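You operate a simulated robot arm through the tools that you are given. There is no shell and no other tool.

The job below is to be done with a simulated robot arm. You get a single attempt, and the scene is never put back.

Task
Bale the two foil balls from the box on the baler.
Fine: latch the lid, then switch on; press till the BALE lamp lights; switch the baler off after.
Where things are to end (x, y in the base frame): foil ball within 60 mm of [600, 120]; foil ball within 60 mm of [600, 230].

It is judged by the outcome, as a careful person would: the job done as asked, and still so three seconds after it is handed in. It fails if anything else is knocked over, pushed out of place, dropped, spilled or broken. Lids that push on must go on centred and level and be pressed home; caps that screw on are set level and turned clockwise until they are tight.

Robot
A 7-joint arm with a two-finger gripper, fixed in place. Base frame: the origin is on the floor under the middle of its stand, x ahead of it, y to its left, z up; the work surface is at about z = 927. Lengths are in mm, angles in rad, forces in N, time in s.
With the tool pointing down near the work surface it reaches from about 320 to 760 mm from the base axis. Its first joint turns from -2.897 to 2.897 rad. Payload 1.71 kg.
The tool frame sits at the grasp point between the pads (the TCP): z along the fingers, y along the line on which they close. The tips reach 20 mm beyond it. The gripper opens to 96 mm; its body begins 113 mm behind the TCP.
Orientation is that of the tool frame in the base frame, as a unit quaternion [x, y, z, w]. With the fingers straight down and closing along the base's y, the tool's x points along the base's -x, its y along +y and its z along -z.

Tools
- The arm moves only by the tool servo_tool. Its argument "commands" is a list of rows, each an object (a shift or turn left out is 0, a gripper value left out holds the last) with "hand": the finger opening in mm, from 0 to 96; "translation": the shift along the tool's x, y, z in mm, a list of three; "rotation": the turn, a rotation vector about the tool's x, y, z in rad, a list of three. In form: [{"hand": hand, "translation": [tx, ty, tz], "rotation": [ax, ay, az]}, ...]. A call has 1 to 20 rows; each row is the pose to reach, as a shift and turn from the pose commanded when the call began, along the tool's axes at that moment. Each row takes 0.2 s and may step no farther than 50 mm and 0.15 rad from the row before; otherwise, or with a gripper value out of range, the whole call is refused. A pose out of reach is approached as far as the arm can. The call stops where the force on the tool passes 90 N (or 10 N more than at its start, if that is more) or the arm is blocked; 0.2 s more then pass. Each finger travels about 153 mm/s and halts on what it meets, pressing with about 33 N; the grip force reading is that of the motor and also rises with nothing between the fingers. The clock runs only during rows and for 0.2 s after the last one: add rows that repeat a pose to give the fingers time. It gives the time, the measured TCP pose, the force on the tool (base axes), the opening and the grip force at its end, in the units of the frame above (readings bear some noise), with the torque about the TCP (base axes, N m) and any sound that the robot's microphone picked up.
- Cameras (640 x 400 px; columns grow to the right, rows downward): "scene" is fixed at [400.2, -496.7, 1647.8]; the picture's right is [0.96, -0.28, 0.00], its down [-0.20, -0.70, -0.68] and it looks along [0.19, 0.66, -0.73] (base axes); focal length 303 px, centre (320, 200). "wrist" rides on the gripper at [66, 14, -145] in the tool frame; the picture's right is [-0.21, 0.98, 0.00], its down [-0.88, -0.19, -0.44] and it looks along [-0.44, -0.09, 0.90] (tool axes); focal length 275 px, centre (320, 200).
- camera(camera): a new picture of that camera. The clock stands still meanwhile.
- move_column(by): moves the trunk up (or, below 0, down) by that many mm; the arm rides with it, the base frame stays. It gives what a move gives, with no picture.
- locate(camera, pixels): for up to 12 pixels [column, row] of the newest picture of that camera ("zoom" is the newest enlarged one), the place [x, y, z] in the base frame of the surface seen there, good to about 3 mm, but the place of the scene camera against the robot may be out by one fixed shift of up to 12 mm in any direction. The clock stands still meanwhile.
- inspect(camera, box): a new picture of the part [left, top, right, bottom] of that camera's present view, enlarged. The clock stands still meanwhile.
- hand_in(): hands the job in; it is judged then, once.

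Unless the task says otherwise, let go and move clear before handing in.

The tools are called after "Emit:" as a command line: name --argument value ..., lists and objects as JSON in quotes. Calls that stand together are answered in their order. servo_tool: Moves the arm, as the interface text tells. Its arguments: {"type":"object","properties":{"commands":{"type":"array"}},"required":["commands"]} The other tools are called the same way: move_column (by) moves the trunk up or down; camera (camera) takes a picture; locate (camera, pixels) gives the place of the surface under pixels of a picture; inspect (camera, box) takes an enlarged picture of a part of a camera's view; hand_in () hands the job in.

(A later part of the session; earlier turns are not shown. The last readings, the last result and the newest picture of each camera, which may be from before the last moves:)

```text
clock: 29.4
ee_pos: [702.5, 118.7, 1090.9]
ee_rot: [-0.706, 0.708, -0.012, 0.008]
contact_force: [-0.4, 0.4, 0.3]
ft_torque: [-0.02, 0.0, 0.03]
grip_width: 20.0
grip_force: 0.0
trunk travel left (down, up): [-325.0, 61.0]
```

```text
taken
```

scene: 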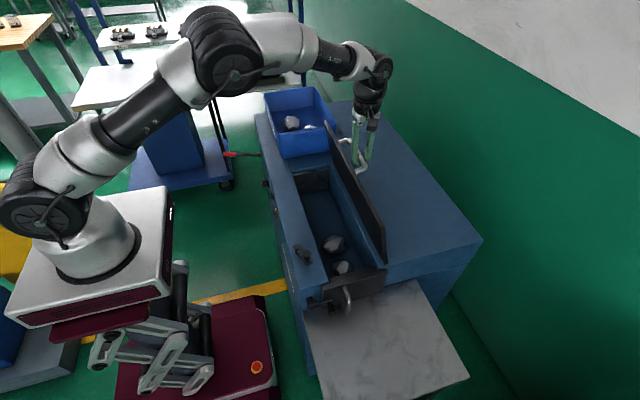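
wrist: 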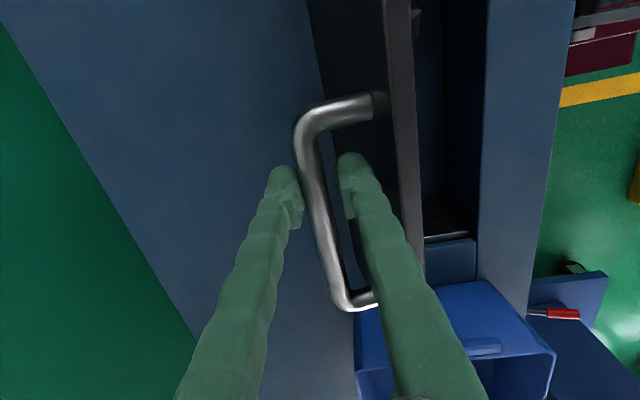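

With 20 mm opening the bar moved toward the +x finger and the forces are zero, so the lid isn't falling shut. I'll locate the lid edge and bar now.

Emit:
locate --camera "wrist" --pixels '[[386, 20], [395, 120], [405, 180], [352, 108], [303, 140], [315, 190], [328, 250], [400, 20]]'

Emit:
inspect --camera "scene" --box '[300, 80, 428, 180]'

Emit:
inspect --camera "scene" --box '[330, 200, 430, 290]'

```text
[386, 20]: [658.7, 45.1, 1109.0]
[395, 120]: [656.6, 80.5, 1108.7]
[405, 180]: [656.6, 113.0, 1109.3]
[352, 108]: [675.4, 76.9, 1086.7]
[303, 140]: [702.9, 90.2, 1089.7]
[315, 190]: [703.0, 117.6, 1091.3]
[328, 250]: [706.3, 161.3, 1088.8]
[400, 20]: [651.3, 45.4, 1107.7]
```

```text
4.00 times, centred on (364, 130) of scene
```

zoom: 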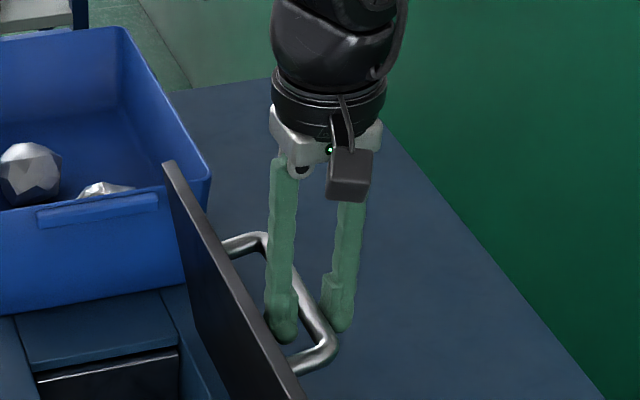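

```text
4.44 times, centred on (380, 245) of scene
```

zoom: 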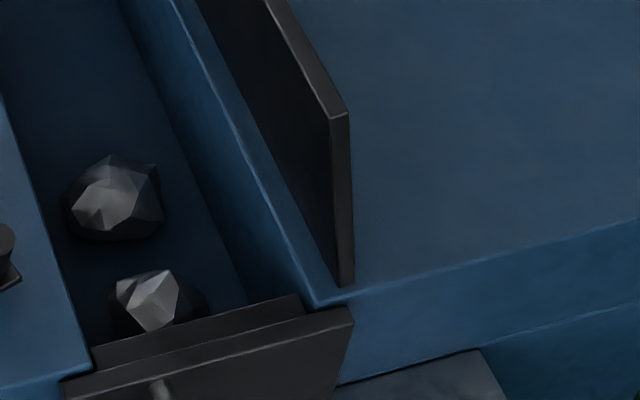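

The lid edge reads x ≈ 655, z ≈ 1109, so it has stayed at about 80°. I'll open wider and wait a second to confirm it holds before leaving the handle.

Emit:
servo_tool --commands '[{"hand": 25}, {"hand": 30}, {"hand": 30}, {"hand": 30}, {"hand": 30}, {"hand": 30}, {"hand": 30}]'

Emit:
camera --camera "wrist"

Emit:
inspect --camera "scene" --box '[300, 80, 428, 180]'

```text
clock: 31.0
ee_pos: [702.1, 118.3, 1091.0]
ee_rot: [-0.706, 0.708, -0.012, 0.009]
contact_force: [0.0, 0.3, -0.1]
ft_torque: [0.01, 0.0, 0.01]
grip_width: 30.1
grip_force: 0.0
trunk travel left (down, up): [-325.0, 61.0]
```

```text
taken
```

wrist: 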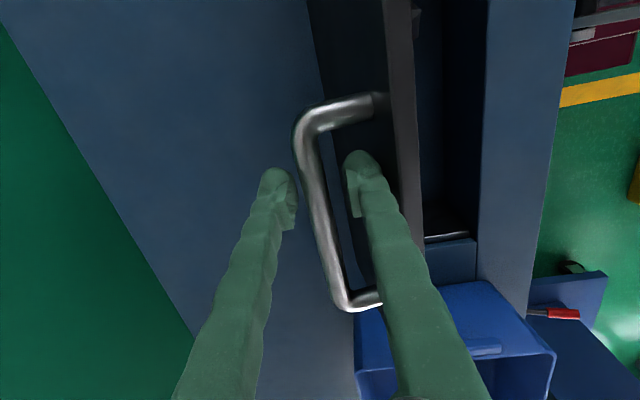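

```text
4.00 times, centred on (364, 130) of scene
```

zoom: 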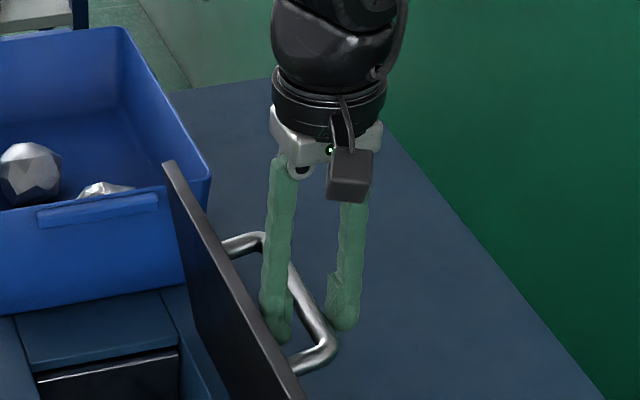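

The lid holds on its own at about 80° by friction. I'll lift the arm straight off the handle with the trunk, then push the lid further open from its inner side.

Emit:
move_column --by 60

Emit:
camera --camera "wrist"

Emit:
camera --camera "scene"

```text
clock: 32.0
ee_pos: [703.3, 117.8, 1151.9]
ee_rot: [-0.706, 0.708, -0.013, 0.007]
contact_force: [-1.1, -0.4, 0.1]
ft_torque: [-0.03, -0.05, -0.01]
grip_width: 30.0
grip_force: 0.0
trunk travel left (down, up): [-385.0, 1.0]
```

```text
taken
```

wrist: 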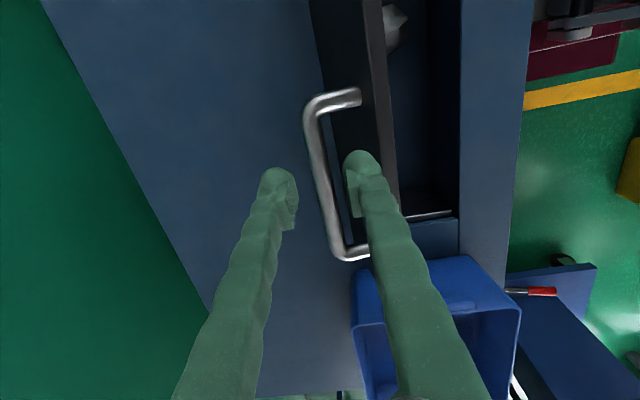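

```text
taken
```

scene: 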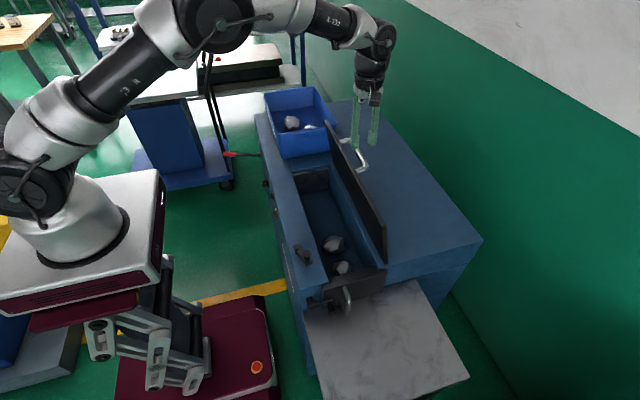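

The fingertips are at z ≈ 1132, clear of the lid edge (1109). I'll move back over the chamber, close the fingers, and lower to just inside the lid.

Emit:
servo_tool --commands '[{"translation": [0, 25, 0]}, {"translation": [5, 55, 0]}, {"translation": [15, 85, 0], "hand": 0}, {"translation": [25, 110, 0]}, {"translation": [35, 120, 0]}, {"translation": [35, 120, 25]}, {"translation": [35, 120, 50]}, {"translation": [35, 120, 75]}, {"translation": [35, 120, 75]}]'

Emit:
camera --camera "wrist"

Emit:
camera --camera "scene"

```text
clock: 34.0
ee_pos: [583.9, 82.9, 1073.4]
ee_rot: [-0.705, 0.709, -0.013, 0.008]
contact_force: [0.2, -0.7, 0.6]
ft_torque: [0.01, -0.04, -0.01]
grip_width: 0.0
grip_force: 29.3
trunk travel left (down, up): [-385.0, 1.0]
```

```text
taken
```

wrist: 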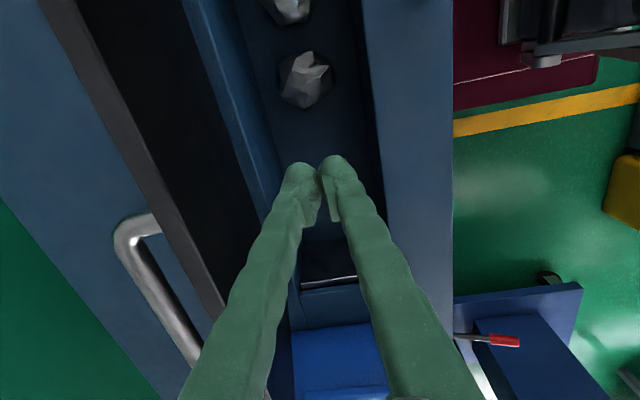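

```text
taken
```

scene: 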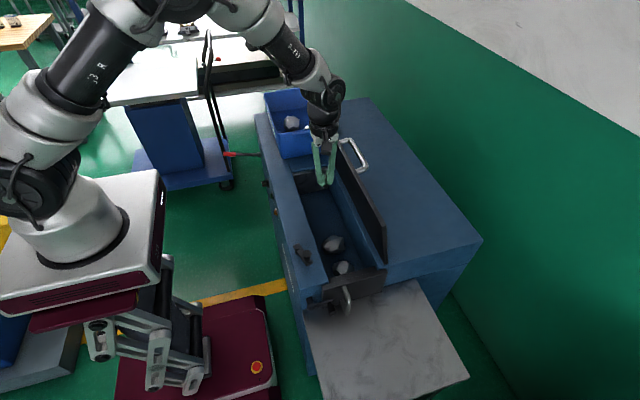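

The arm is over the chamber with closed fingers, with the lid leaning at left in the wrist view. I'll push its inner face gently toward +x.

Emit:
servo_tool --commands '[{"translation": [0, -10, 0]}, {"translation": [0, -20, 0]}, {"translation": [0, -30, 0]}, {"translation": [0, -38, 0]}, {"translation": [0, -46, 0]}, {"translation": [0, -54, 0]}, {"translation": [0, -62, 0]}, {"translation": [0, -70, 0]}, {"translation": [0, -78, 0]}]'

Emit:
camera --camera "wrist"

Emit:
camera --camera "scene"

```text
clock: 36.0
ee_pos: [663.0, 83.8, 1076.6]
ee_rot: [-0.706, 0.708, -0.012, 0.008]
contact_force: [0.3, 0.0, -0.1]
ft_torque: [-0.01, 0.0, 0.01]
grip_width: 0.1
grip_force: 29.9
trunk travel left (down, up): [-385.0, 1.0]
```

```text
taken
```

wrist: 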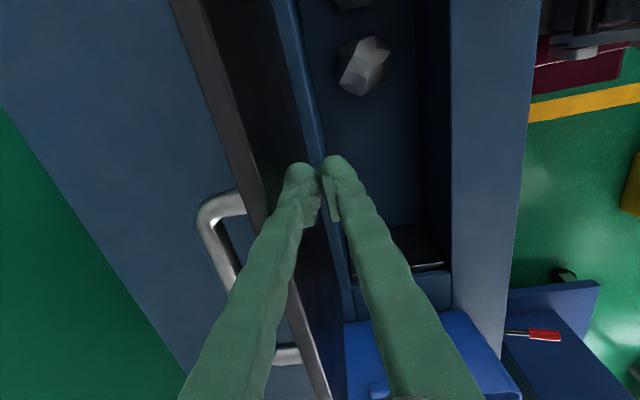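

```text
taken
```

scene: 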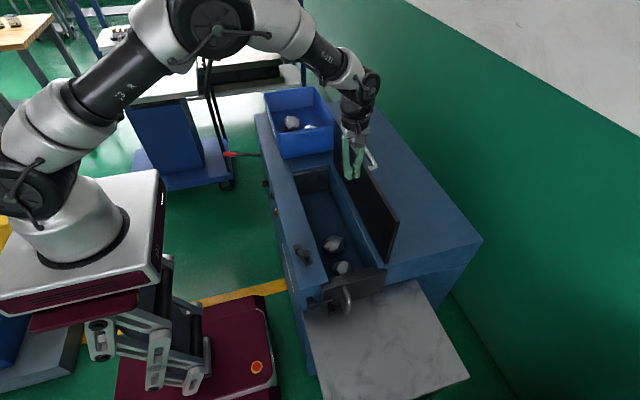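

The lid has swung further back and the force is zero, so it may rest at its stop. I'll locate its edge.

Emit:
locate --camera "wrist" --pixels '[[190, 20], [215, 80], [245, 160], [315, 365], [200, 20], [255, 180], [205, 225], [240, 195]]'

Emit:
inspect --camera "scene" --box '[290, 120, 450, 290]'

```text
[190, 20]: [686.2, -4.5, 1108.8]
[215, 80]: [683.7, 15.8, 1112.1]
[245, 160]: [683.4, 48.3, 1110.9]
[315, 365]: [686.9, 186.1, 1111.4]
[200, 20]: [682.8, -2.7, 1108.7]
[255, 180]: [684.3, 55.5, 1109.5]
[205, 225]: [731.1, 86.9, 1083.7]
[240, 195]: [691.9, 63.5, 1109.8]
```

```text
2.35 times, centred on (370, 205) of scene
```

zoom: 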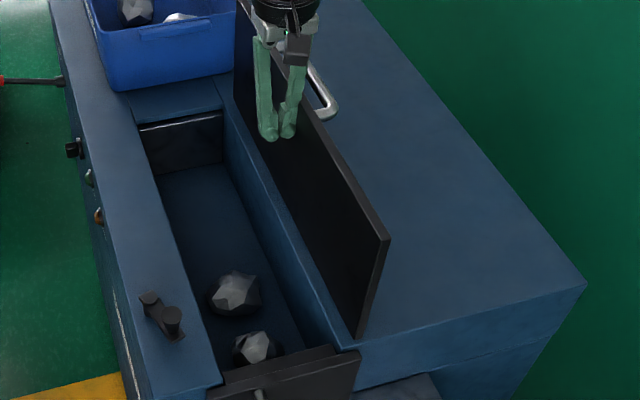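

The lid is now about vertical (edge x ≈ 684–690). I'll push another 27 mm so it leans safely back.

Emit:
servo_tool --commands '[{"translation": [0, -6, 0]}, {"translation": [0, -12, 0]}, {"translation": [0, -17, 0]}, {"translation": [0, -22, 0]}, {"translation": [0, -27, 0]}, {"translation": [0, -27, 0]}]'

Emit:
camera --camera "wrist"

Emit:
inspect --camera "scene" --box '[290, 120, 450, 290]'

```text
clock: 37.4
ee_pos: [689.2, 83.3, 1075.9]
ee_rot: [-0.706, 0.708, -0.013, 0.009]
contact_force: [-0.1, -0.6, 0.4]
ft_torque: [0.0, -0.03, 0.01]
grip_width: 0.1
grip_force: 29.8
trunk travel left (down, up): [-385.0, 1.0]
```

```text
taken
```

wrist: 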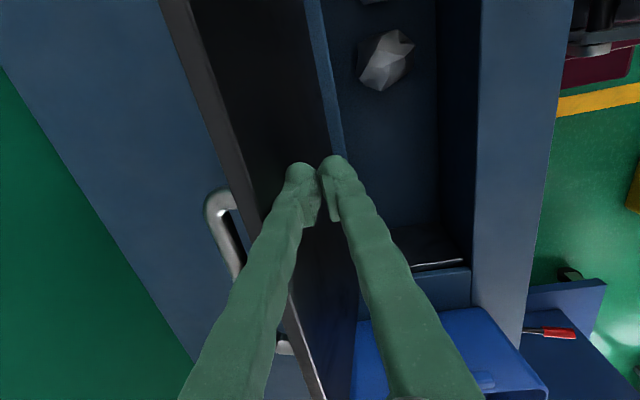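

```text
2.35 times, centred on (370, 205) of scene
```

zoom: 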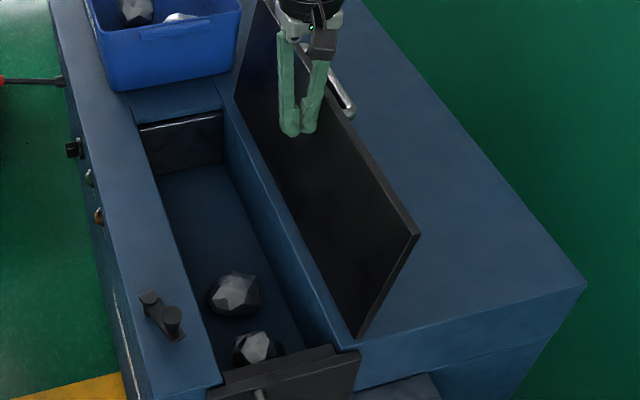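

The lid now leans back past vertical. I'll back off and check that it stays.

Emit:
servo_tool --commands '[{"translation": [0, 15, 0]}, {"translation": [0, 40, 0]}, {"translation": [0, 70, 0]}, {"translation": [0, 100, 0]}, {"translation": [0, 100, 0]}]'

Emit:
camera --camera "wrist"

Emit:
camera --camera "scene"

```text
clock: 38.6
ee_pos: [591.0, 85.4, 1071.2]
ee_rot: [-0.706, 0.708, -0.013, 0.008]
contact_force: [-1.1, -0.2, 0.3]
ft_torque: [0.0, 0.04, -0.01]
grip_width: 0.0
grip_force: 29.6
trunk travel left (down, up): [-385.0, 1.0]
```

```text
taken
```

wrist: 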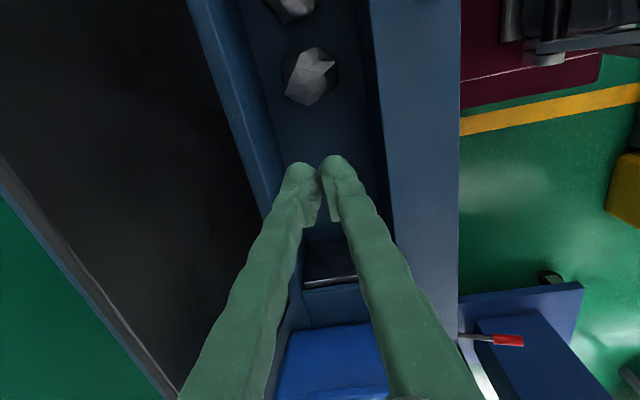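

```text
taken
```

scene: 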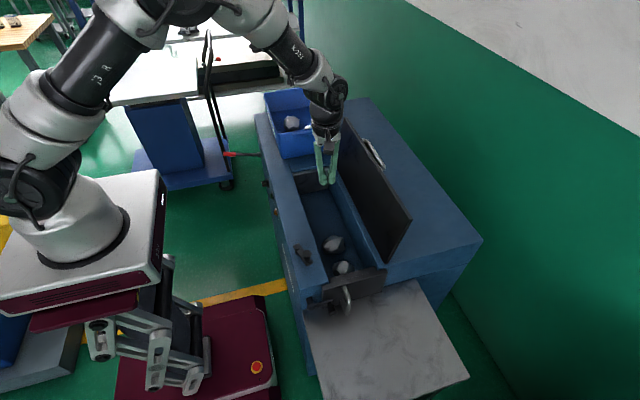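

The lid stays at the same angle after I backed off. I'll locate its edge, the chamber and the foil balls.

Emit:
locate --camera "wrist" --pixels '[[15, 175], [60, 240], [120, 330], [200, 100], [300, 200], [345, 100], [390, 150], [330, 270], [310, 78], [295, 5], [330, 283]]'

Emit:
locate --camera "scene" --pixels '[[410, 218], [380, 180], [387, 262], [331, 243], [342, 268], [318, 215], [292, 123], [308, 128], [335, 128], [282, 158], [331, 150], [265, 93]]'

```text
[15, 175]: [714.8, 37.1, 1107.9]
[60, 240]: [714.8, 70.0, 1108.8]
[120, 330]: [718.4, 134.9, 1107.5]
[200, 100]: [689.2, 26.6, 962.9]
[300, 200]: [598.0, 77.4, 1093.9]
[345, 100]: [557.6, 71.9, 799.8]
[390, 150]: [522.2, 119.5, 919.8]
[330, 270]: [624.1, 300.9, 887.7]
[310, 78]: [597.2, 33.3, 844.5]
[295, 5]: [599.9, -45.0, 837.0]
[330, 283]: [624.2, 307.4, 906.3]
```

```text
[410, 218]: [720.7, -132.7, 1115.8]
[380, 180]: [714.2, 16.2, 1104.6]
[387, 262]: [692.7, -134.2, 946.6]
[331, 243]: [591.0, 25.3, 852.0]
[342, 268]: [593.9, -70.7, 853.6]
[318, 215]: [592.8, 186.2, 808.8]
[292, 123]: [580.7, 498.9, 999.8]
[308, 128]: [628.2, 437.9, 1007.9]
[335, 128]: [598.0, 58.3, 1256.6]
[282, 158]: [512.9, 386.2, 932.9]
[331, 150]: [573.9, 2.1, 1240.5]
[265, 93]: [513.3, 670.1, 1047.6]
```

The lid rests at about 100° (edge x ≈ 715, z ≈ 1108). The chamber floor is at z ≈ 800 with balls near y ≈ 30 and −50, and the ram face at y ≈ 301. Next I'll rise and move toward the box for a clear look at its balls.

Emit:
servo_tool --commands '[{"translation": [0, 0, -35], "hand": 60}, {"translation": [-10, 0, -65]}, {"translation": [-50, 0, -70]}, {"translation": [-95, 0, -70]}, {"translation": [-140, 0, -70]}, {"translation": [-185, 0, -70]}, {"translation": [-230, 0, -70]}, {"translation": [-250, 0, -70]}, {"translation": [-250, 0, -70]}]'

Emit:
camera --camera "wrist"

```text
clock: 40.6
ee_pos: [589.2, 334.8, 1141.3]
ee_rot: [-0.706, 0.708, -0.013, 0.01]
contact_force: [-0.1, -1.1, -0.3]
ft_torque: [-0.01, -0.01, -0.01]
grip_width: 59.7
grip_force: 0.0
trunk travel left (down, up): [-385.0, 1.0]
```

```text
taken
```

wrist: 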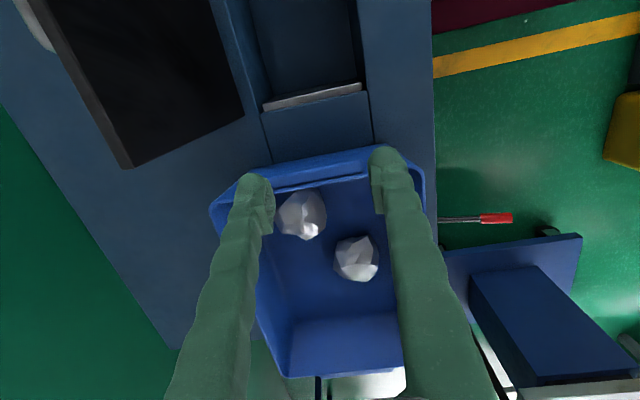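

Both box balls are visible at (302,214) and (356,258). I'll locate their extents and the box walls.

Emit:
locate --camera "wrist" --pixels '[[302, 214], [280, 214], [325, 214], [303, 193], [303, 236], [356, 258], [335, 258], [378, 258], [356, 238], [358, 280], [330, 290], [300, 270]]'

Emit:
locate --camera "wrist" --pixels '[[215, 208], [425, 190], [410, 175], [290, 375], [405, 395], [340, 155], [240, 175], [330, 172], [260, 300], [400, 320], [275, 260]]'

Emit:
inspect --camera "wrist" --box '[210, 130, 450, 400]'

```text
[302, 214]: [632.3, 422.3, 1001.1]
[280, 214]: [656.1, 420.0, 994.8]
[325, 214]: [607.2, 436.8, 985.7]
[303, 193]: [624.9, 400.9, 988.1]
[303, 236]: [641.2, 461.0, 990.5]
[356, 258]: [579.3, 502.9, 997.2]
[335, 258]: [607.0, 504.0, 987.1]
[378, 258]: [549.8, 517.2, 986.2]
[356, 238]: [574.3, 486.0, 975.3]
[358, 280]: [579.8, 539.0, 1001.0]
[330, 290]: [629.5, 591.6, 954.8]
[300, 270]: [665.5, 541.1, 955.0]
```

```text
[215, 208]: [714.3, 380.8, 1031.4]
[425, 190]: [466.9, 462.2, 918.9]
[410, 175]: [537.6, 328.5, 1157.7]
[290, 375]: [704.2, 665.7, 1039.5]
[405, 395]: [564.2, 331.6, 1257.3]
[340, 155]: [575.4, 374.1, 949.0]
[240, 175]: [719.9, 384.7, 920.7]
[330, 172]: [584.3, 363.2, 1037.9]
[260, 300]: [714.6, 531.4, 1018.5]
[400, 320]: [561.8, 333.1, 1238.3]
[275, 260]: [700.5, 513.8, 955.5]
```

```text
1.48 times, centred on (330, 265) of wrist
```

zoom: 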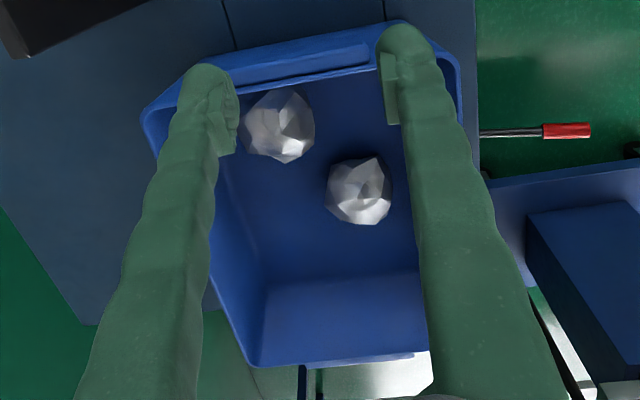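

Ball B is centred near (632,430) with its top at 1001, ball A near (580,510), and the box floor is at z ≈ 955 with the rim at ≈ 1038. I'll go above ball B with the fingers closing along x and opened to 76.

Emit:
servo_tool --commands '[{"translation": [-20, -9, 10], "hand": 76}, {"translation": [-40, -18, 20]}, {"translation": [-60, -27, 30]}, {"translation": [-80, -36, 45]}, {"translation": [-95, -43, 56]}, {"translation": [-95, -43, 56]}, {"translation": [-95, -43, 56]}]'

Emit:
camera --camera "wrist"

Emit:
camera --camera "scene"

```text
clock: 41.8
ee_pos: [617.6, 427.3, 1106.6]
ee_rot: [-0.706, 0.708, -0.018, 0.015]
contact_force: [-0.3, -1.4, -1.2]
ft_torque: [0.05, -0.09, -0.01]
grip_width: 76.0
grip_force: 0.0
trunk travel left (down, up): [-385.0, 1.0]
stopped in row 5: the arm was blocked; the commanded pose is now the measured one
```

```text
taken
```

wrist: 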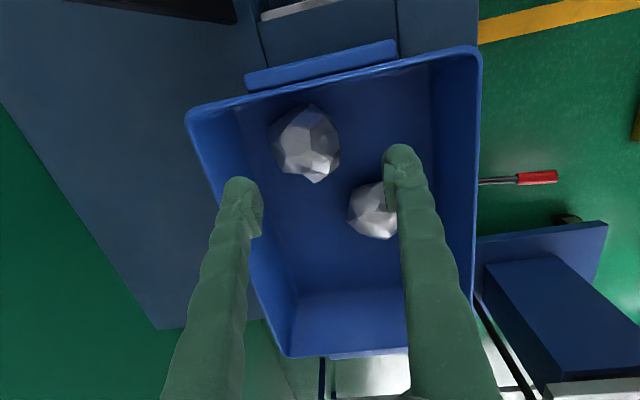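

```text
taken
```

scene: 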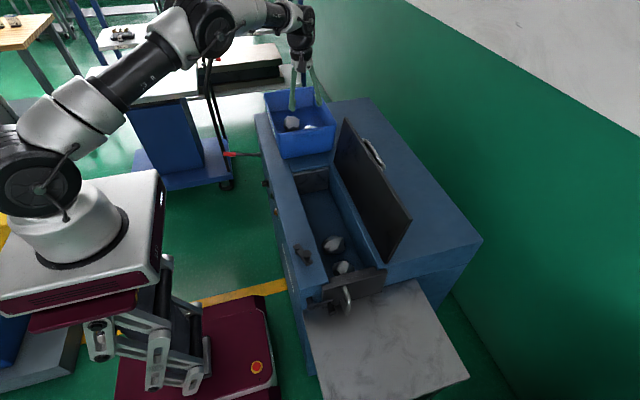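

The arm blocked at r ≈ 751 over ball B. I'll tilt the tool toward +y by 0.3 rad, which keeps the closing line along x level and brings the wrist inward.

Emit:
servo_tool --commands '[{"translation": [0, 0, 0], "rotation": [0, -0.1, 0]}, {"translation": [0, 0, 0], "rotation": [0, -0.2, 0]}, {"translation": [0, 0, 0], "rotation": [0, -0.3, 0]}, {"translation": [-1, -7, 5], "rotation": [0, -0.3, 0]}, {"translation": [-3, -15, 12], "rotation": [0, -0.3, 0]}, {"translation": [-3, -15, 22], "rotation": [0, -0.3, 0]}, {"translation": [-3, -15, 22], "rotation": [0, -0.3, 0]}]'

Emit:
camera --camera "wrist"

```text
clock: 42.1
ee_pos: [602.2, 427.4, 1116.9]
ee_rot: [-0.706, 0.707, -0.009, 0.034]
contact_force: [-1.0, -1.3, -1.2]
ft_torque: [0.04, -0.05, 0.02]
grip_width: 76.2
grip_force: 0.0
trunk travel left (down, up): [-385.0, 1.0]
stopped in row 1: the arm was blocked; the commanded pose is now the measured one
```

```text
taken
```

wrist: 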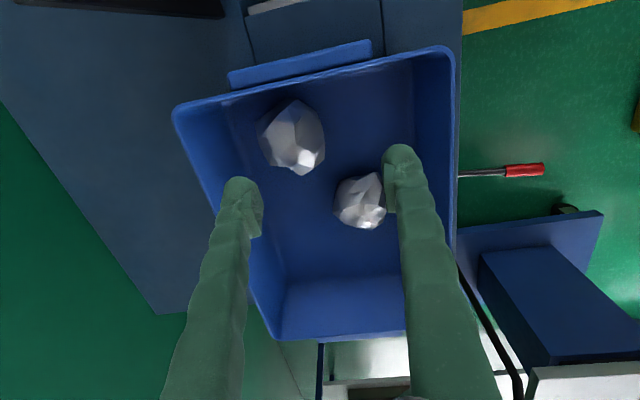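

It blocked again and drew back to r ≈ 738, so the arm seems to be near full stretch. I'll pull in a bit first and then tilt.

Emit:
servo_tool --commands '[{"translation": [15, 10, 0]}, {"translation": [30, 20, 0]}, {"translation": [30, 20, 0], "rotation": [0, -0.08, 0]}, {"translation": [30, 20, 0], "rotation": [0, -0.16, 0]}, {"translation": [30, 20, 0], "rotation": [0, -0.24, 0]}, {"translation": [30, 20, 0], "rotation": [0, -0.3, 0]}, {"translation": [30, 20, 0], "rotation": [0, -0.3, 0]}]'

Emit:
camera --camera "scene"

```text
clock: 43.7
ee_pos: [583.9, 396.6, 1113.0]
ee_rot: [0.7, -0.694, -0.098, -0.137]
contact_force: [-0.8, -0.2, -0.3]
ft_torque: [0.0, 0.01, 0.04]
grip_width: 75.7
grip_force: 0.1
trunk travel left (down, up): [-385.0, 1.0]
```

```text
taken
```

scene: 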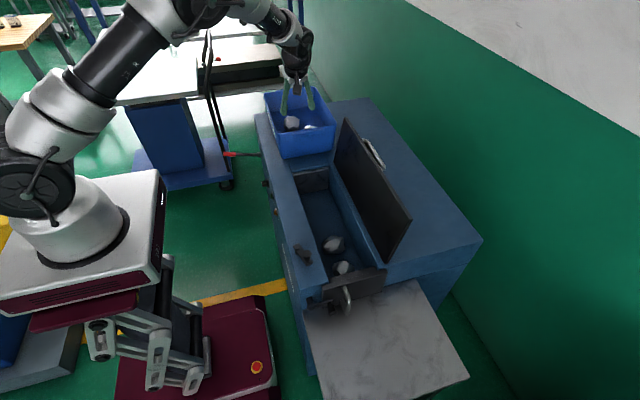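

The tilt worked and the arm is no longer stretched. I'll move to a start point about 90 mm back from ball B along the tool axis.

Emit:
servo_tool --commands '[{"translation": [3, -10, 10]}, {"translation": [6, -20, 20]}, {"translation": [9, -30, 32]}, {"translation": [13, -40, 44]}, {"translation": [13, -40, 50]}, {"translation": [13, -40, 50]}]'

Emit:
camera --camera "wrist"

```text
clock: 45.1
ee_pos: [625.8, 400.4, 1062.7]
ee_rot: [0.7, -0.694, -0.097, -0.137]
contact_force: [-0.9, 0.9, -0.1]
ft_torque: [-0.03, -0.03, -0.01]
grip_width: 75.8
grip_force: 0.2
trunk travel left (down, up): [-385.0, 1.0]
```

```text
taken
```

wrist: 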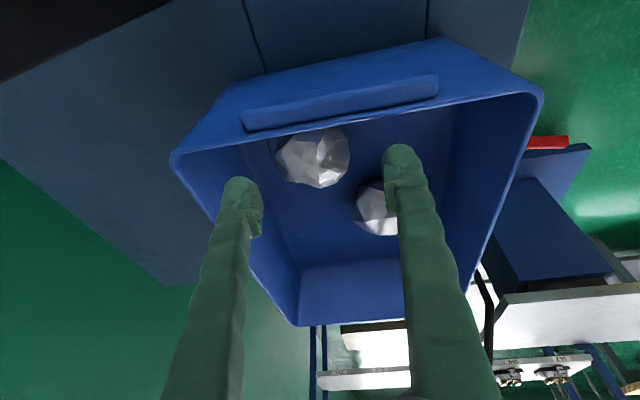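

The fingers straddle ball B at (313,157) just inside the front rim. I'll verify the ball and rim positions before going down.

Emit:
locate --camera "wrist" --pixels '[[313, 157], [280, 150], [347, 150], [320, 185], [300, 128], [330, 128], [310, 122], [365, 112], [200, 150], [376, 210], [280, 250]]'

```text
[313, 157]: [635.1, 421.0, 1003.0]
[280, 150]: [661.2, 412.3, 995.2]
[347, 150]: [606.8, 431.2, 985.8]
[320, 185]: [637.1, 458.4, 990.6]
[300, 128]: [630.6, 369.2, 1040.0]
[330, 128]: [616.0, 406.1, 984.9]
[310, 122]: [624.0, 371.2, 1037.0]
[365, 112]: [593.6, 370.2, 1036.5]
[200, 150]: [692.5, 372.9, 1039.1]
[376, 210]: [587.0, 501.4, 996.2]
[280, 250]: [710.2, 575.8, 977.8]
```

Ball B is centred at about (634,432,979), and the rim at y ≈ 370 is clear of the fingers. I'll descend along the tool axis and close on it.

Emit:
servo_tool --commands '[{"translation": [-0.7, -0.8, 20]}, {"translation": [-1.4, -1.6, 40]}, {"translation": [-2.2, -2.5, 60]}, {"translation": [-3, -3.3, 76]}, {"translation": [-3.3, -3.7, 87]}, {"translation": [-3.3, -3.7, 87], "hand": 35}, {"translation": [-3.3, -3.7, 87], "hand": 35}, {"translation": [-3.3, -3.7, 87], "hand": 35}, {"translation": [-3.3, -3.7, 87], "hand": 35}]'

Emit:
camera --camera "wrist"

```text
clock: 47.1
ee_pos: [635.1, 432.2, 983.6]
ee_rot: [0.7, -0.694, -0.096, -0.139]
contact_force: [-0.6, -1.8, 17.9]
ft_torque: [-0.18, 0.29, 0.01]
grip_width: 61.3
grip_force: 33.1
trunk travel left (down, up): [-385.0, 1.0]
```

```text
taken
```

wrist: 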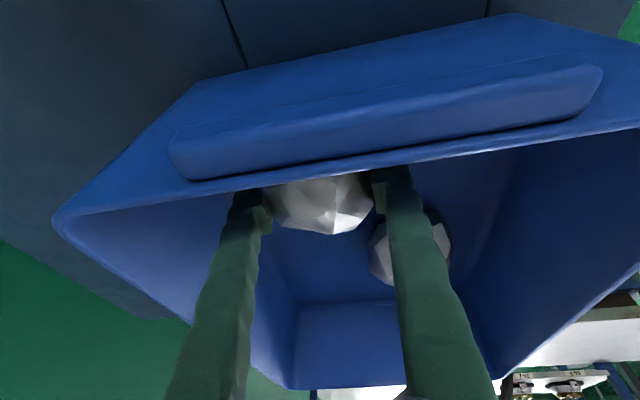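

Ball B is gripped at 61 mm. I'll lift it straight up out of the box.

Emit:
servo_tool --commands '[{"translation": [-4, -0.7, -11.5]}, {"translation": [-9.8, -1.7, -28]}, {"translation": [-16.4, -2.8, -47]}, {"translation": [-23, -3.9, -66]}, {"translation": [-29.4, -5, -85]}, {"translation": [-36, -6.2, -104]}, {"translation": [-36, -6.2, -104]}]'

Emit:
camera --camera "wrist"

Emit:
inspect --camera "scene" --box '[240, 60, 400, 170]'

```text
clock: 48.7
ee_pos: [635.3, 434.0, 1091.2]
ee_rot: [0.699, -0.695, -0.098, -0.138]
contact_force: [0.0, 0.3, -1.7]
ft_torque: [-0.01, 0.02, 0.01]
grip_width: 54.8
grip_force: 32.7
trunk travel left (down, up): [-385.0, 1.0]
```

```text
taken
```

wrist: 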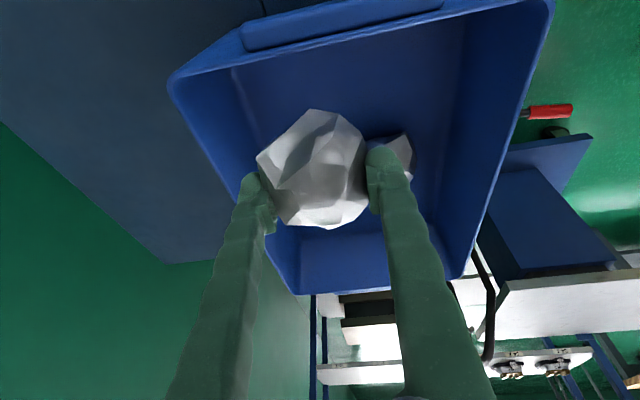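

```text
3.64 times, centred on (320, 115) of scene
```

zoom: 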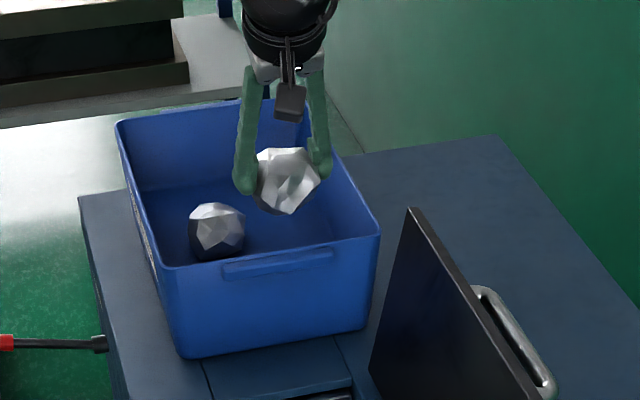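

Ball B is held clear of the rim. I'll carry it over the chamber to (600,120), returning the tool to vertical on the way.

Emit:
servo_tool --commands '[{"translation": [28, 12, -10], "rotation": [0, 0, 0]}, {"translation": [65, 26, -23], "rotation": [-0.006, 0.034, 0.001]}, {"translation": [103, 34.6, -36], "rotation": [-0.014, 0.084, 0.001]}, {"translation": [141, 34.6, -50], "rotation": [-0.023, 0.134, 0.002]}, {"translation": [179, 34.6, -63], "rotation": [-0.031, 0.184, 0.003]}, {"translation": [217, 34.6, -77], "rotation": [-0.04, 0.234, 0.004]}, {"translation": [250, 34.6, -89], "rotation": [-0.048, 0.284, 0.005]}, {"translation": [280, 34.6, -99], "rotation": [-0.057, 0.3355, 0.006]}, {"translation": [296, 34.6, -105], "rotation": [-0.057, 0.3355, 0.006]}, {"translation": [296, 34.6, -105], "rotation": [-0.057, 0.3355, 0.006]}]'

Emit:
camera --camera "wrist"

Emit:
camera --camera "scene"

```text
clock: 50.9
ee_pos: [597.9, 116.9, 1092.1]
ee_rot: [0.708, -0.706, 0.0, 0.0]
contact_force: [-0.1, 0.4, -1.3]
ft_torque: [-0.02, 0.02, 0.02]
grip_width: 54.9
grip_force: 33.2
trunk travel left (down, up): [-385.0, 1.0]
```

```text
taken
```

wrist: 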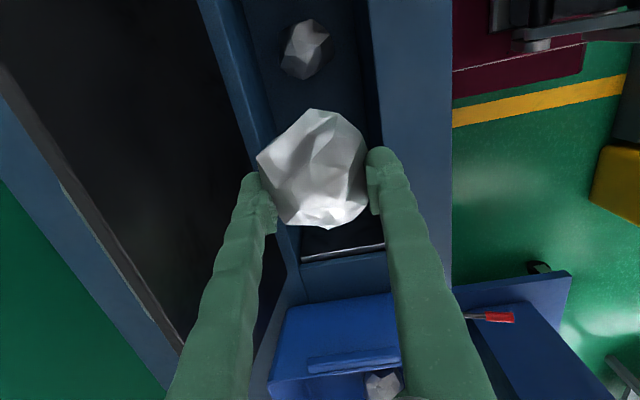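

```text
taken
```

scene: 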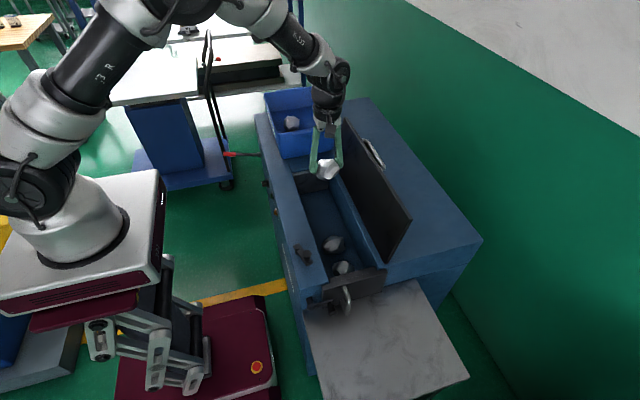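

The ball hangs vertically over the chamber at (598,117). I'll locate the chamber walls and the ball before lowering.

Emit:
locate --camera "wrist" --pixels '[[315, 150], [315, 120], [262, 160], [365, 160], [325, 225], [240, 30], [262, 90], [345, 30], [365, 40], [376, 80], [225, 40], [305, 48]]'

```text
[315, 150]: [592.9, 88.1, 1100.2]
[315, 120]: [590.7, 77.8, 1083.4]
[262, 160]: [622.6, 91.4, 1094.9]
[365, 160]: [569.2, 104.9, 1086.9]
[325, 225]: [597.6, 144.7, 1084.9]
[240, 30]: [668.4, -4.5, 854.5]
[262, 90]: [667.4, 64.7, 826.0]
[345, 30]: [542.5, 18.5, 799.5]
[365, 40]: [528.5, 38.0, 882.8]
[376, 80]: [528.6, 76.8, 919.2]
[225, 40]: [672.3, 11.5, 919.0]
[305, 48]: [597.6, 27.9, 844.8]
```

The held ball spans about y 77–145 (centre ≈ 110) and the chamber runs x 528–672, floor z ≈ 800. I'll shift +8 mm in y and lower to just above the floor.

Emit:
servo_tool --commands '[{"translation": [-8, -2, 30]}, {"translation": [-8, -2, 65]}, {"translation": [-8, -2, 100]}, {"translation": [-8, -2, 135]}, {"translation": [-8, -2, 170]}, {"translation": [-8, -2, 200]}, {"translation": [-8, -2, 220]}, {"translation": [-8, -2, 230]}, {"translation": [-8, -2, 230]}]'

Emit:
camera --camera "wrist"

Emit:
inspect --camera "scene" --box '[260, 140, 420, 280]'

```text
clock: 52.9
ee_pos: [600.6, 125.4, 861.0]
ee_rot: [0.707, -0.707, 0.001, 0.001]
contact_force: [0.7, -1.1, -0.4]
ft_torque: [0.0, 0.0, -0.02]
grip_width: 54.7
grip_force: 32.9
trunk travel left (down, up): [-385.0, 1.0]
```

```text
taken
```

wrist: 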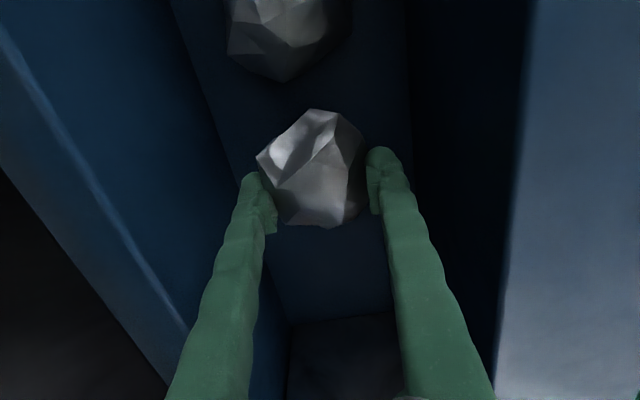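

```text
2.86 times, centred on (340, 210) of scene
```

zoom: 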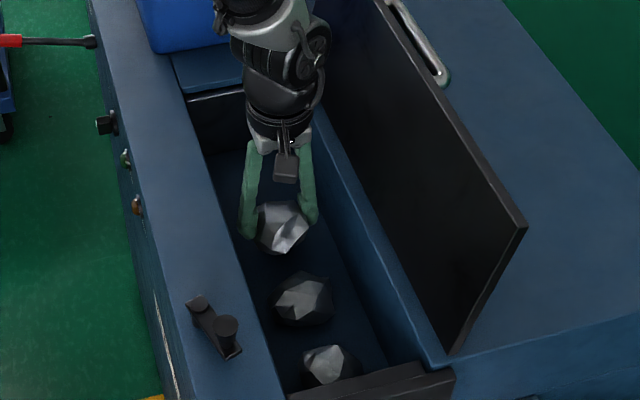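

Ball B is in the chamber with no contact yet at TCP z = 861. I'll lower it in small steps until it touches.

Emit:
servo_tool --commands '[{"translation": [0, 0, 4]}, {"translation": [0, 0, 8]}, {"translation": [0, 0, 12]}]'

Emit:
servo_tool --commands '[{"translation": [0, 0, 3]}, {"translation": [0, 0, 6]}]'

```text
clock: 53.7
ee_pos: [601.1, 126.0, 850.5]
ee_rot: [-0.707, 0.707, 0.0, 0.0]
contact_force: [-1.1, 0.2, -0.8]
ft_torque: [-0.04, -0.02, 0.0]
grip_width: 54.7
grip_force: 33.5
trunk travel left (down, up): [-385.0, 1.0]
```

```text
clock: 54.3
ee_pos: [601.5, 125.6, 844.5]
ee_rot: [0.707, -0.707, -0.001, 0.0]
contact_force: [-0.2, 0.4, -1.4]
ft_torque: [-0.02, 0.01, -0.02]
grip_width: 54.5
grip_force: 33.0
trunk travel left (down, up): [-385.0, 1.0]
```

Still no contact at z = 844. I'll keep lowering in small steps.

Emit:
servo_tool --commands '[{"translation": [0, 0, 3]}, {"translation": [0, 0, 6]}]'

Emit:
servo_tool --commands '[{"translation": [0, 0, 2]}, {"translation": [0, 0, 4]}]'

```text
clock: 54.9
ee_pos: [602.9, 126.6, 841.1]
ee_rot: [-0.707, 0.707, -0.001, 0.001]
contact_force: [-2.7, -1.2, 14.2]
ft_torque: [0.27, 0.32, 0.09]
grip_width: 54.7
grip_force: 33.5
trunk travel left (down, up): [-385.0, 1.0]
```

```text
clock: 55.5
ee_pos: [601.5, 126.4, 836.7]
ee_rot: [-0.707, 0.708, -0.002, 0.001]
contact_force: [0.1, -1.2, 18.4]
ft_torque: [0.36, 0.17, -0.05]
grip_width: 54.6
grip_force: 33.2
trunk travel left (down, up): [-385.0, 1.0]
```

The ball touches the floor (18 N up). I'll open the fingers and rise straight up out of the chamber.

Emit:
servo_tool --commands '[{"hand": 60}, {"hand": 68}, {"hand": 76}, {"hand": 76}, {"translation": [0, 0, -15]}, {"translation": [0, 0, -45]}, {"translation": [0, 0, -85]}, {"translation": [0, 0, -130]}, {"translation": [0, 0, -175]}, {"translation": [0, 0, -220]}, {"translation": [0, 0, -260]}, {"translation": [0, 0, -290]}, {"translation": [0, 0, -290]}]'

Emit:
camera --camera "wrist"

Emit:
camera --camera "scene"

```text
clock: 58.3
ee_pos: [600.7, 125.0, 1124.1]
ee_rot: [0.708, -0.706, 0.0, 0.001]
contact_force: [0.6, 0.1, -0.6]
ft_torque: [0.0, 0.0, -0.04]
grip_width: 76.2
grip_force: 0.1
trunk travel left (down, up): [-385.0, 1.0]
```

```text
taken
```

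wrist: 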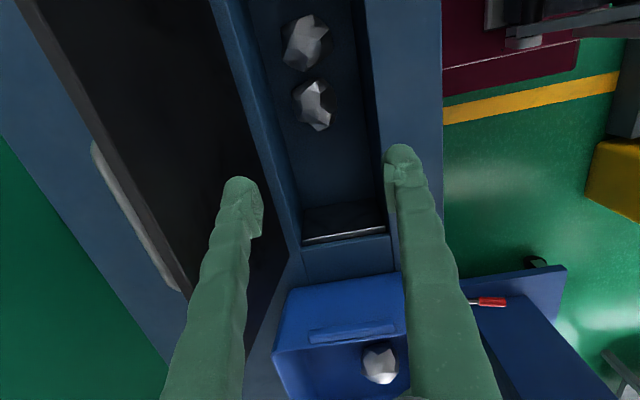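

```text
taken
```

scene: 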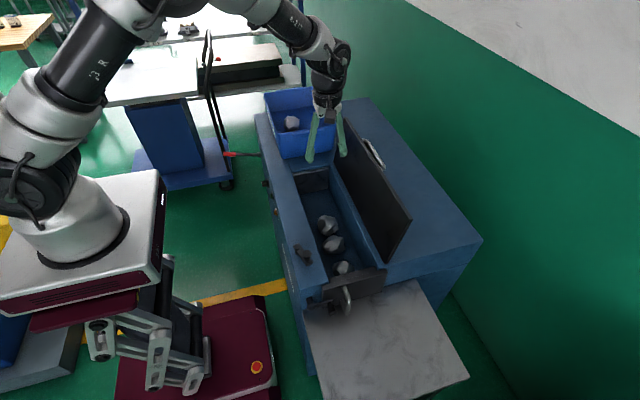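

The ball sits in the chamber at wrist (313,104), a bit close to its neighbour at (305,40). I'll locate both.

Emit:
locate --camera "wrist" --pixels '[[313, 104], [295, 104], [333, 108], [313, 82], [318, 128], [305, 40], [305, 15], [305, 65], [380, 365], [362, 365], [398, 365], [380, 383]]'

Emit:
locate --camera "scene" --pixels '[[327, 224], [327, 216], [334, 243], [342, 268]]'

```text
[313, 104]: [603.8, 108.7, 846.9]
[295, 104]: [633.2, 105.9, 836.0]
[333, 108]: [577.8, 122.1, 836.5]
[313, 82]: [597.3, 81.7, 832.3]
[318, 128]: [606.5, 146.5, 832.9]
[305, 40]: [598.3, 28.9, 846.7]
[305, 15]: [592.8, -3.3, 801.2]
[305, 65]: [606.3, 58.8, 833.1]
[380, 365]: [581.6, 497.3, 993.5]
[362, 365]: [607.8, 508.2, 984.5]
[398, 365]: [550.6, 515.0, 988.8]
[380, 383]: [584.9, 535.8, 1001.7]
```

```text
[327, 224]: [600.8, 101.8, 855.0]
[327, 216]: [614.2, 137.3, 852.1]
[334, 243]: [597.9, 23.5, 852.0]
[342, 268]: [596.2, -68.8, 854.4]
```

Ball B rests at about (605,114), well within its mark. For ball A at (579,511) I'll use fingers closing along y, so I turn the tool back a quarter turn while moving toward the box.

Emit:
servo_tool --commands '[{"translation": [-19, 5, 0], "rotation": [0, 0, 0.143]}, {"translation": [-38, 10, 0], "rotation": [0, 0, 0.286]}, {"translation": [-57, 15, 0], "rotation": [0, 0, 0.429]}, {"translation": [-76, 20, 0], "rotation": [0, 0, 0.572]}, {"translation": [-95, 25, 0], "rotation": [0, 0, 0.715]}, {"translation": [-114, 30, 0], "rotation": [0, 0, 0.858]}, {"translation": [-133, 35, 0], "rotation": [0, 0, 1.001]}, {"translation": [-152, 40, 0], "rotation": [0, 0, 1.144]}, {"translation": [-171, 45, 0], "rotation": [0, 0, 1.287]}, {"translation": [-190, 50, 0], "rotation": [0, 0, 1.43]}, {"translation": [-205, 55, 0], "rotation": [0, 0, 1.571]}, {"translation": [-205, 55, 0], "rotation": [0, 0, 1.571]}]'

```text
clock: 60.9
ee_pos: [545.7, 332.3, 1124.3]
ee_rot: [0.0, 1.0, 0.0, 0.0]
contact_force: [0.3, -0.1, -0.3]
ft_torque: [0.01, 0.0, -0.04]
grip_width: 76.1
grip_force: 0.1
trunk travel left (down, up): [-385.0, 1.0]
```

The tool is square again at (546,332). I'll tilt it 0.3 rad toward +x and move over ball A.

Emit:
servo_tool --commands '[{"translation": [0, 25, 0], "rotation": [0, -0.06, 0]}, {"translation": [0, 55, 0], "rotation": [0, -0.12, 0]}, {"translation": [0, 85, 5], "rotation": [0, -0.18, 0]}, {"translation": [-1, 115, 10], "rotation": [0, -0.24, 0]}, {"translation": [-2, 145, 20], "rotation": [0, -0.3, 0]}, {"translation": [-4, 170, 30], "rotation": [0, -0.3, 0]}, {"translation": [-4, 179, 40], "rotation": [0, -0.3, 0]}, {"translation": [-4, 179, 40], "rotation": [0, -0.3, 0]}]'

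Emit:
camera --camera "wrist"

Emit:
camera --camera "scene"

```text
clock: 62.7
ee_pos: [551.5, 510.3, 1085.0]
ee_rot: [0.0, 0.989, 0.0, 0.149]
contact_force: [-0.3, -0.9, 0.4]
ft_torque: [0.01, -0.05, -0.04]
grip_width: 76.0
grip_force: 0.0
trunk travel left (down, up): [-385.0, 1.0]
```

```text
taken
```

wrist: 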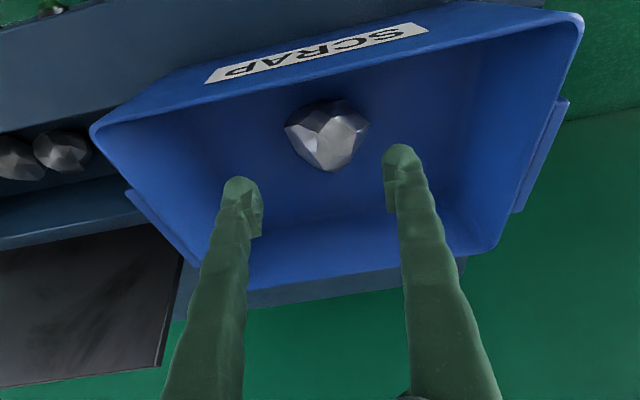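

```text
taken
```

scene: 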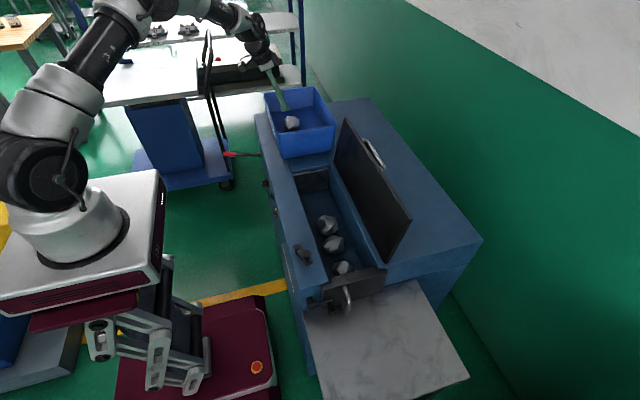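

Reached without blocking; ball A is at (328,135) between the fingers. I'll locate it and the near rim.

Emit:
locate --camera "wrist" --pixels '[[328, 135], [287, 128], [369, 128], [330, 103], [330, 168], [320, 70], [250, 85], [400, 45], [300, 200], [440, 100]]'

```text
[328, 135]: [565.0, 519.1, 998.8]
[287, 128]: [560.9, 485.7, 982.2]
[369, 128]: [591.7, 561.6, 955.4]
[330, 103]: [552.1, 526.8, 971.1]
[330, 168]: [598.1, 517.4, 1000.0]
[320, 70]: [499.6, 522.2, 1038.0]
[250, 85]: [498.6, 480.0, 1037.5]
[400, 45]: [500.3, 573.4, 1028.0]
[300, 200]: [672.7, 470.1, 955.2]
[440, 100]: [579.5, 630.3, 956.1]
```

Ball A is centred near (579,512,978) and the near rim is at x ≈ 500, clear of the fingers. I'll descend along the tool axis and grip.

Emit:
servo_tool --commands '[{"translation": [0.8, 0.4, 22]}, {"translation": [1.6, 0.8, 44]}, {"translation": [2.4, 1.2, 66]}, {"translation": [3.3, 1.6, 86]}, {"translation": [4, 1.7, 98]}, {"translation": [4, 1.7, 104]}, {"translation": [4, 1.7, 104], "hand": 35}, {"translation": [4, 1.7, 104], "hand": 35}, {"translation": [4, 1.7, 104], "hand": 35}, {"translation": [4, 1.7, 104], "hand": 35}]'

Emit:
camera --camera "wrist"

```text
clock: 64.9
ee_pos: [579.3, 515.0, 984.8]
ee_rot: [0.0, 0.989, 0.0, 0.15]
contact_force: [1.2, 1.1, 5.0]
ft_torque: [-0.07, 0.0, -0.02]
grip_width: 72.2
grip_force: 32.8
trunk travel left (down, up): [-385.0, 1.0]
```

```text
taken
```

wrist: 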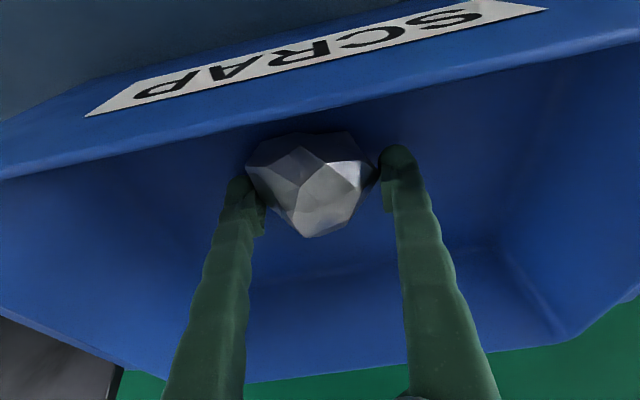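

The fingers stopped at 72 mm with 33 N on the ball. I'll lift slowly by 25 mm and check the hold.

Emit:
servo_tool --commands '[{"translation": [-1.5, 0, -4.8]}, {"translation": [-3, 0, -9.6]}, {"translation": [-4.5, 0, -14.4]}, {"translation": [-6, 0, -19.1]}, {"translation": [-7.4, 0, -24]}, {"translation": [-7.4, 0, -24]}]'

Emit:
camera --camera "wrist"

```text
clock: 66.3
ee_pos: [577.6, 512.4, 1010.0]
ee_rot: [-0.001, 0.989, -0.001, 0.149]
contact_force: [-0.6, -0.2, -0.3]
ft_torque: [-0.04, 0.0, 0.01]
grip_width: 71.9
grip_force: 32.6
trunk travel left (down, up): [-385.0, 1.0]
```

```text
taken
```

wrist: 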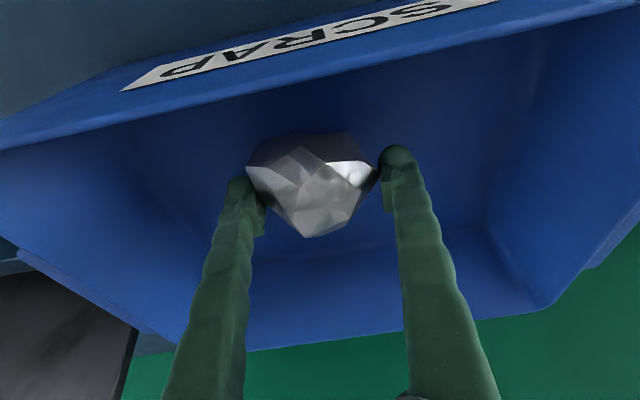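

The ball came up with the fingers and sits unchanged in view. I'll lift slowly clear of the rim while still over the box.

Emit:
servo_tool --commands '[{"translation": [-3, 0, -10]}, {"translation": [-6, 0, -20]}, {"translation": [-9, 0, -30]}, {"translation": [-12, 0, -40]}, {"translation": [-15, 0, -50]}, {"translation": [-18.5, 0, -60]}, {"translation": [-22, 0, -70]}, {"translation": [-26, 0, -82]}, {"translation": [-29.5, 0, -95]}, {"translation": [-29.5, 0, -95]}]'

Emit:
camera --camera "wrist"

Emit:
inspect --camera "scene" --box '[230, 40, 390, 150]'

```text
clock: 68.5
ee_pos: [576.7, 512.4, 1107.2]
ee_rot: [0.0, 0.989, -0.001, 0.149]
contact_force: [0.2, -0.7, -1.3]
ft_torque: [0.0, -0.02, 0.02]
grip_width: 72.1
grip_force: 33.0
trunk travel left (down, up): [-385.0, 1.0]
```

```text
taken
```

wrist: 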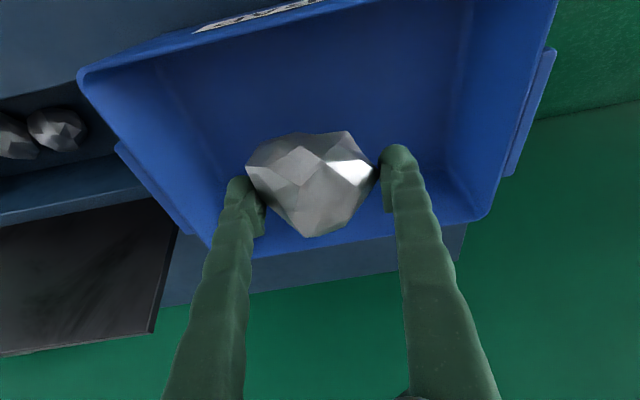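

```text
3.64 times, centred on (310, 95) of scene
```

zoom: 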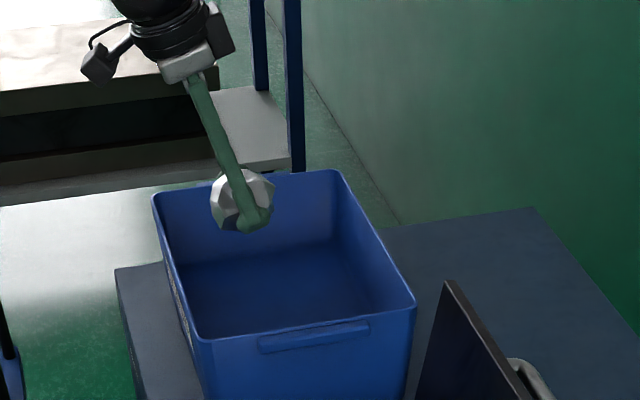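

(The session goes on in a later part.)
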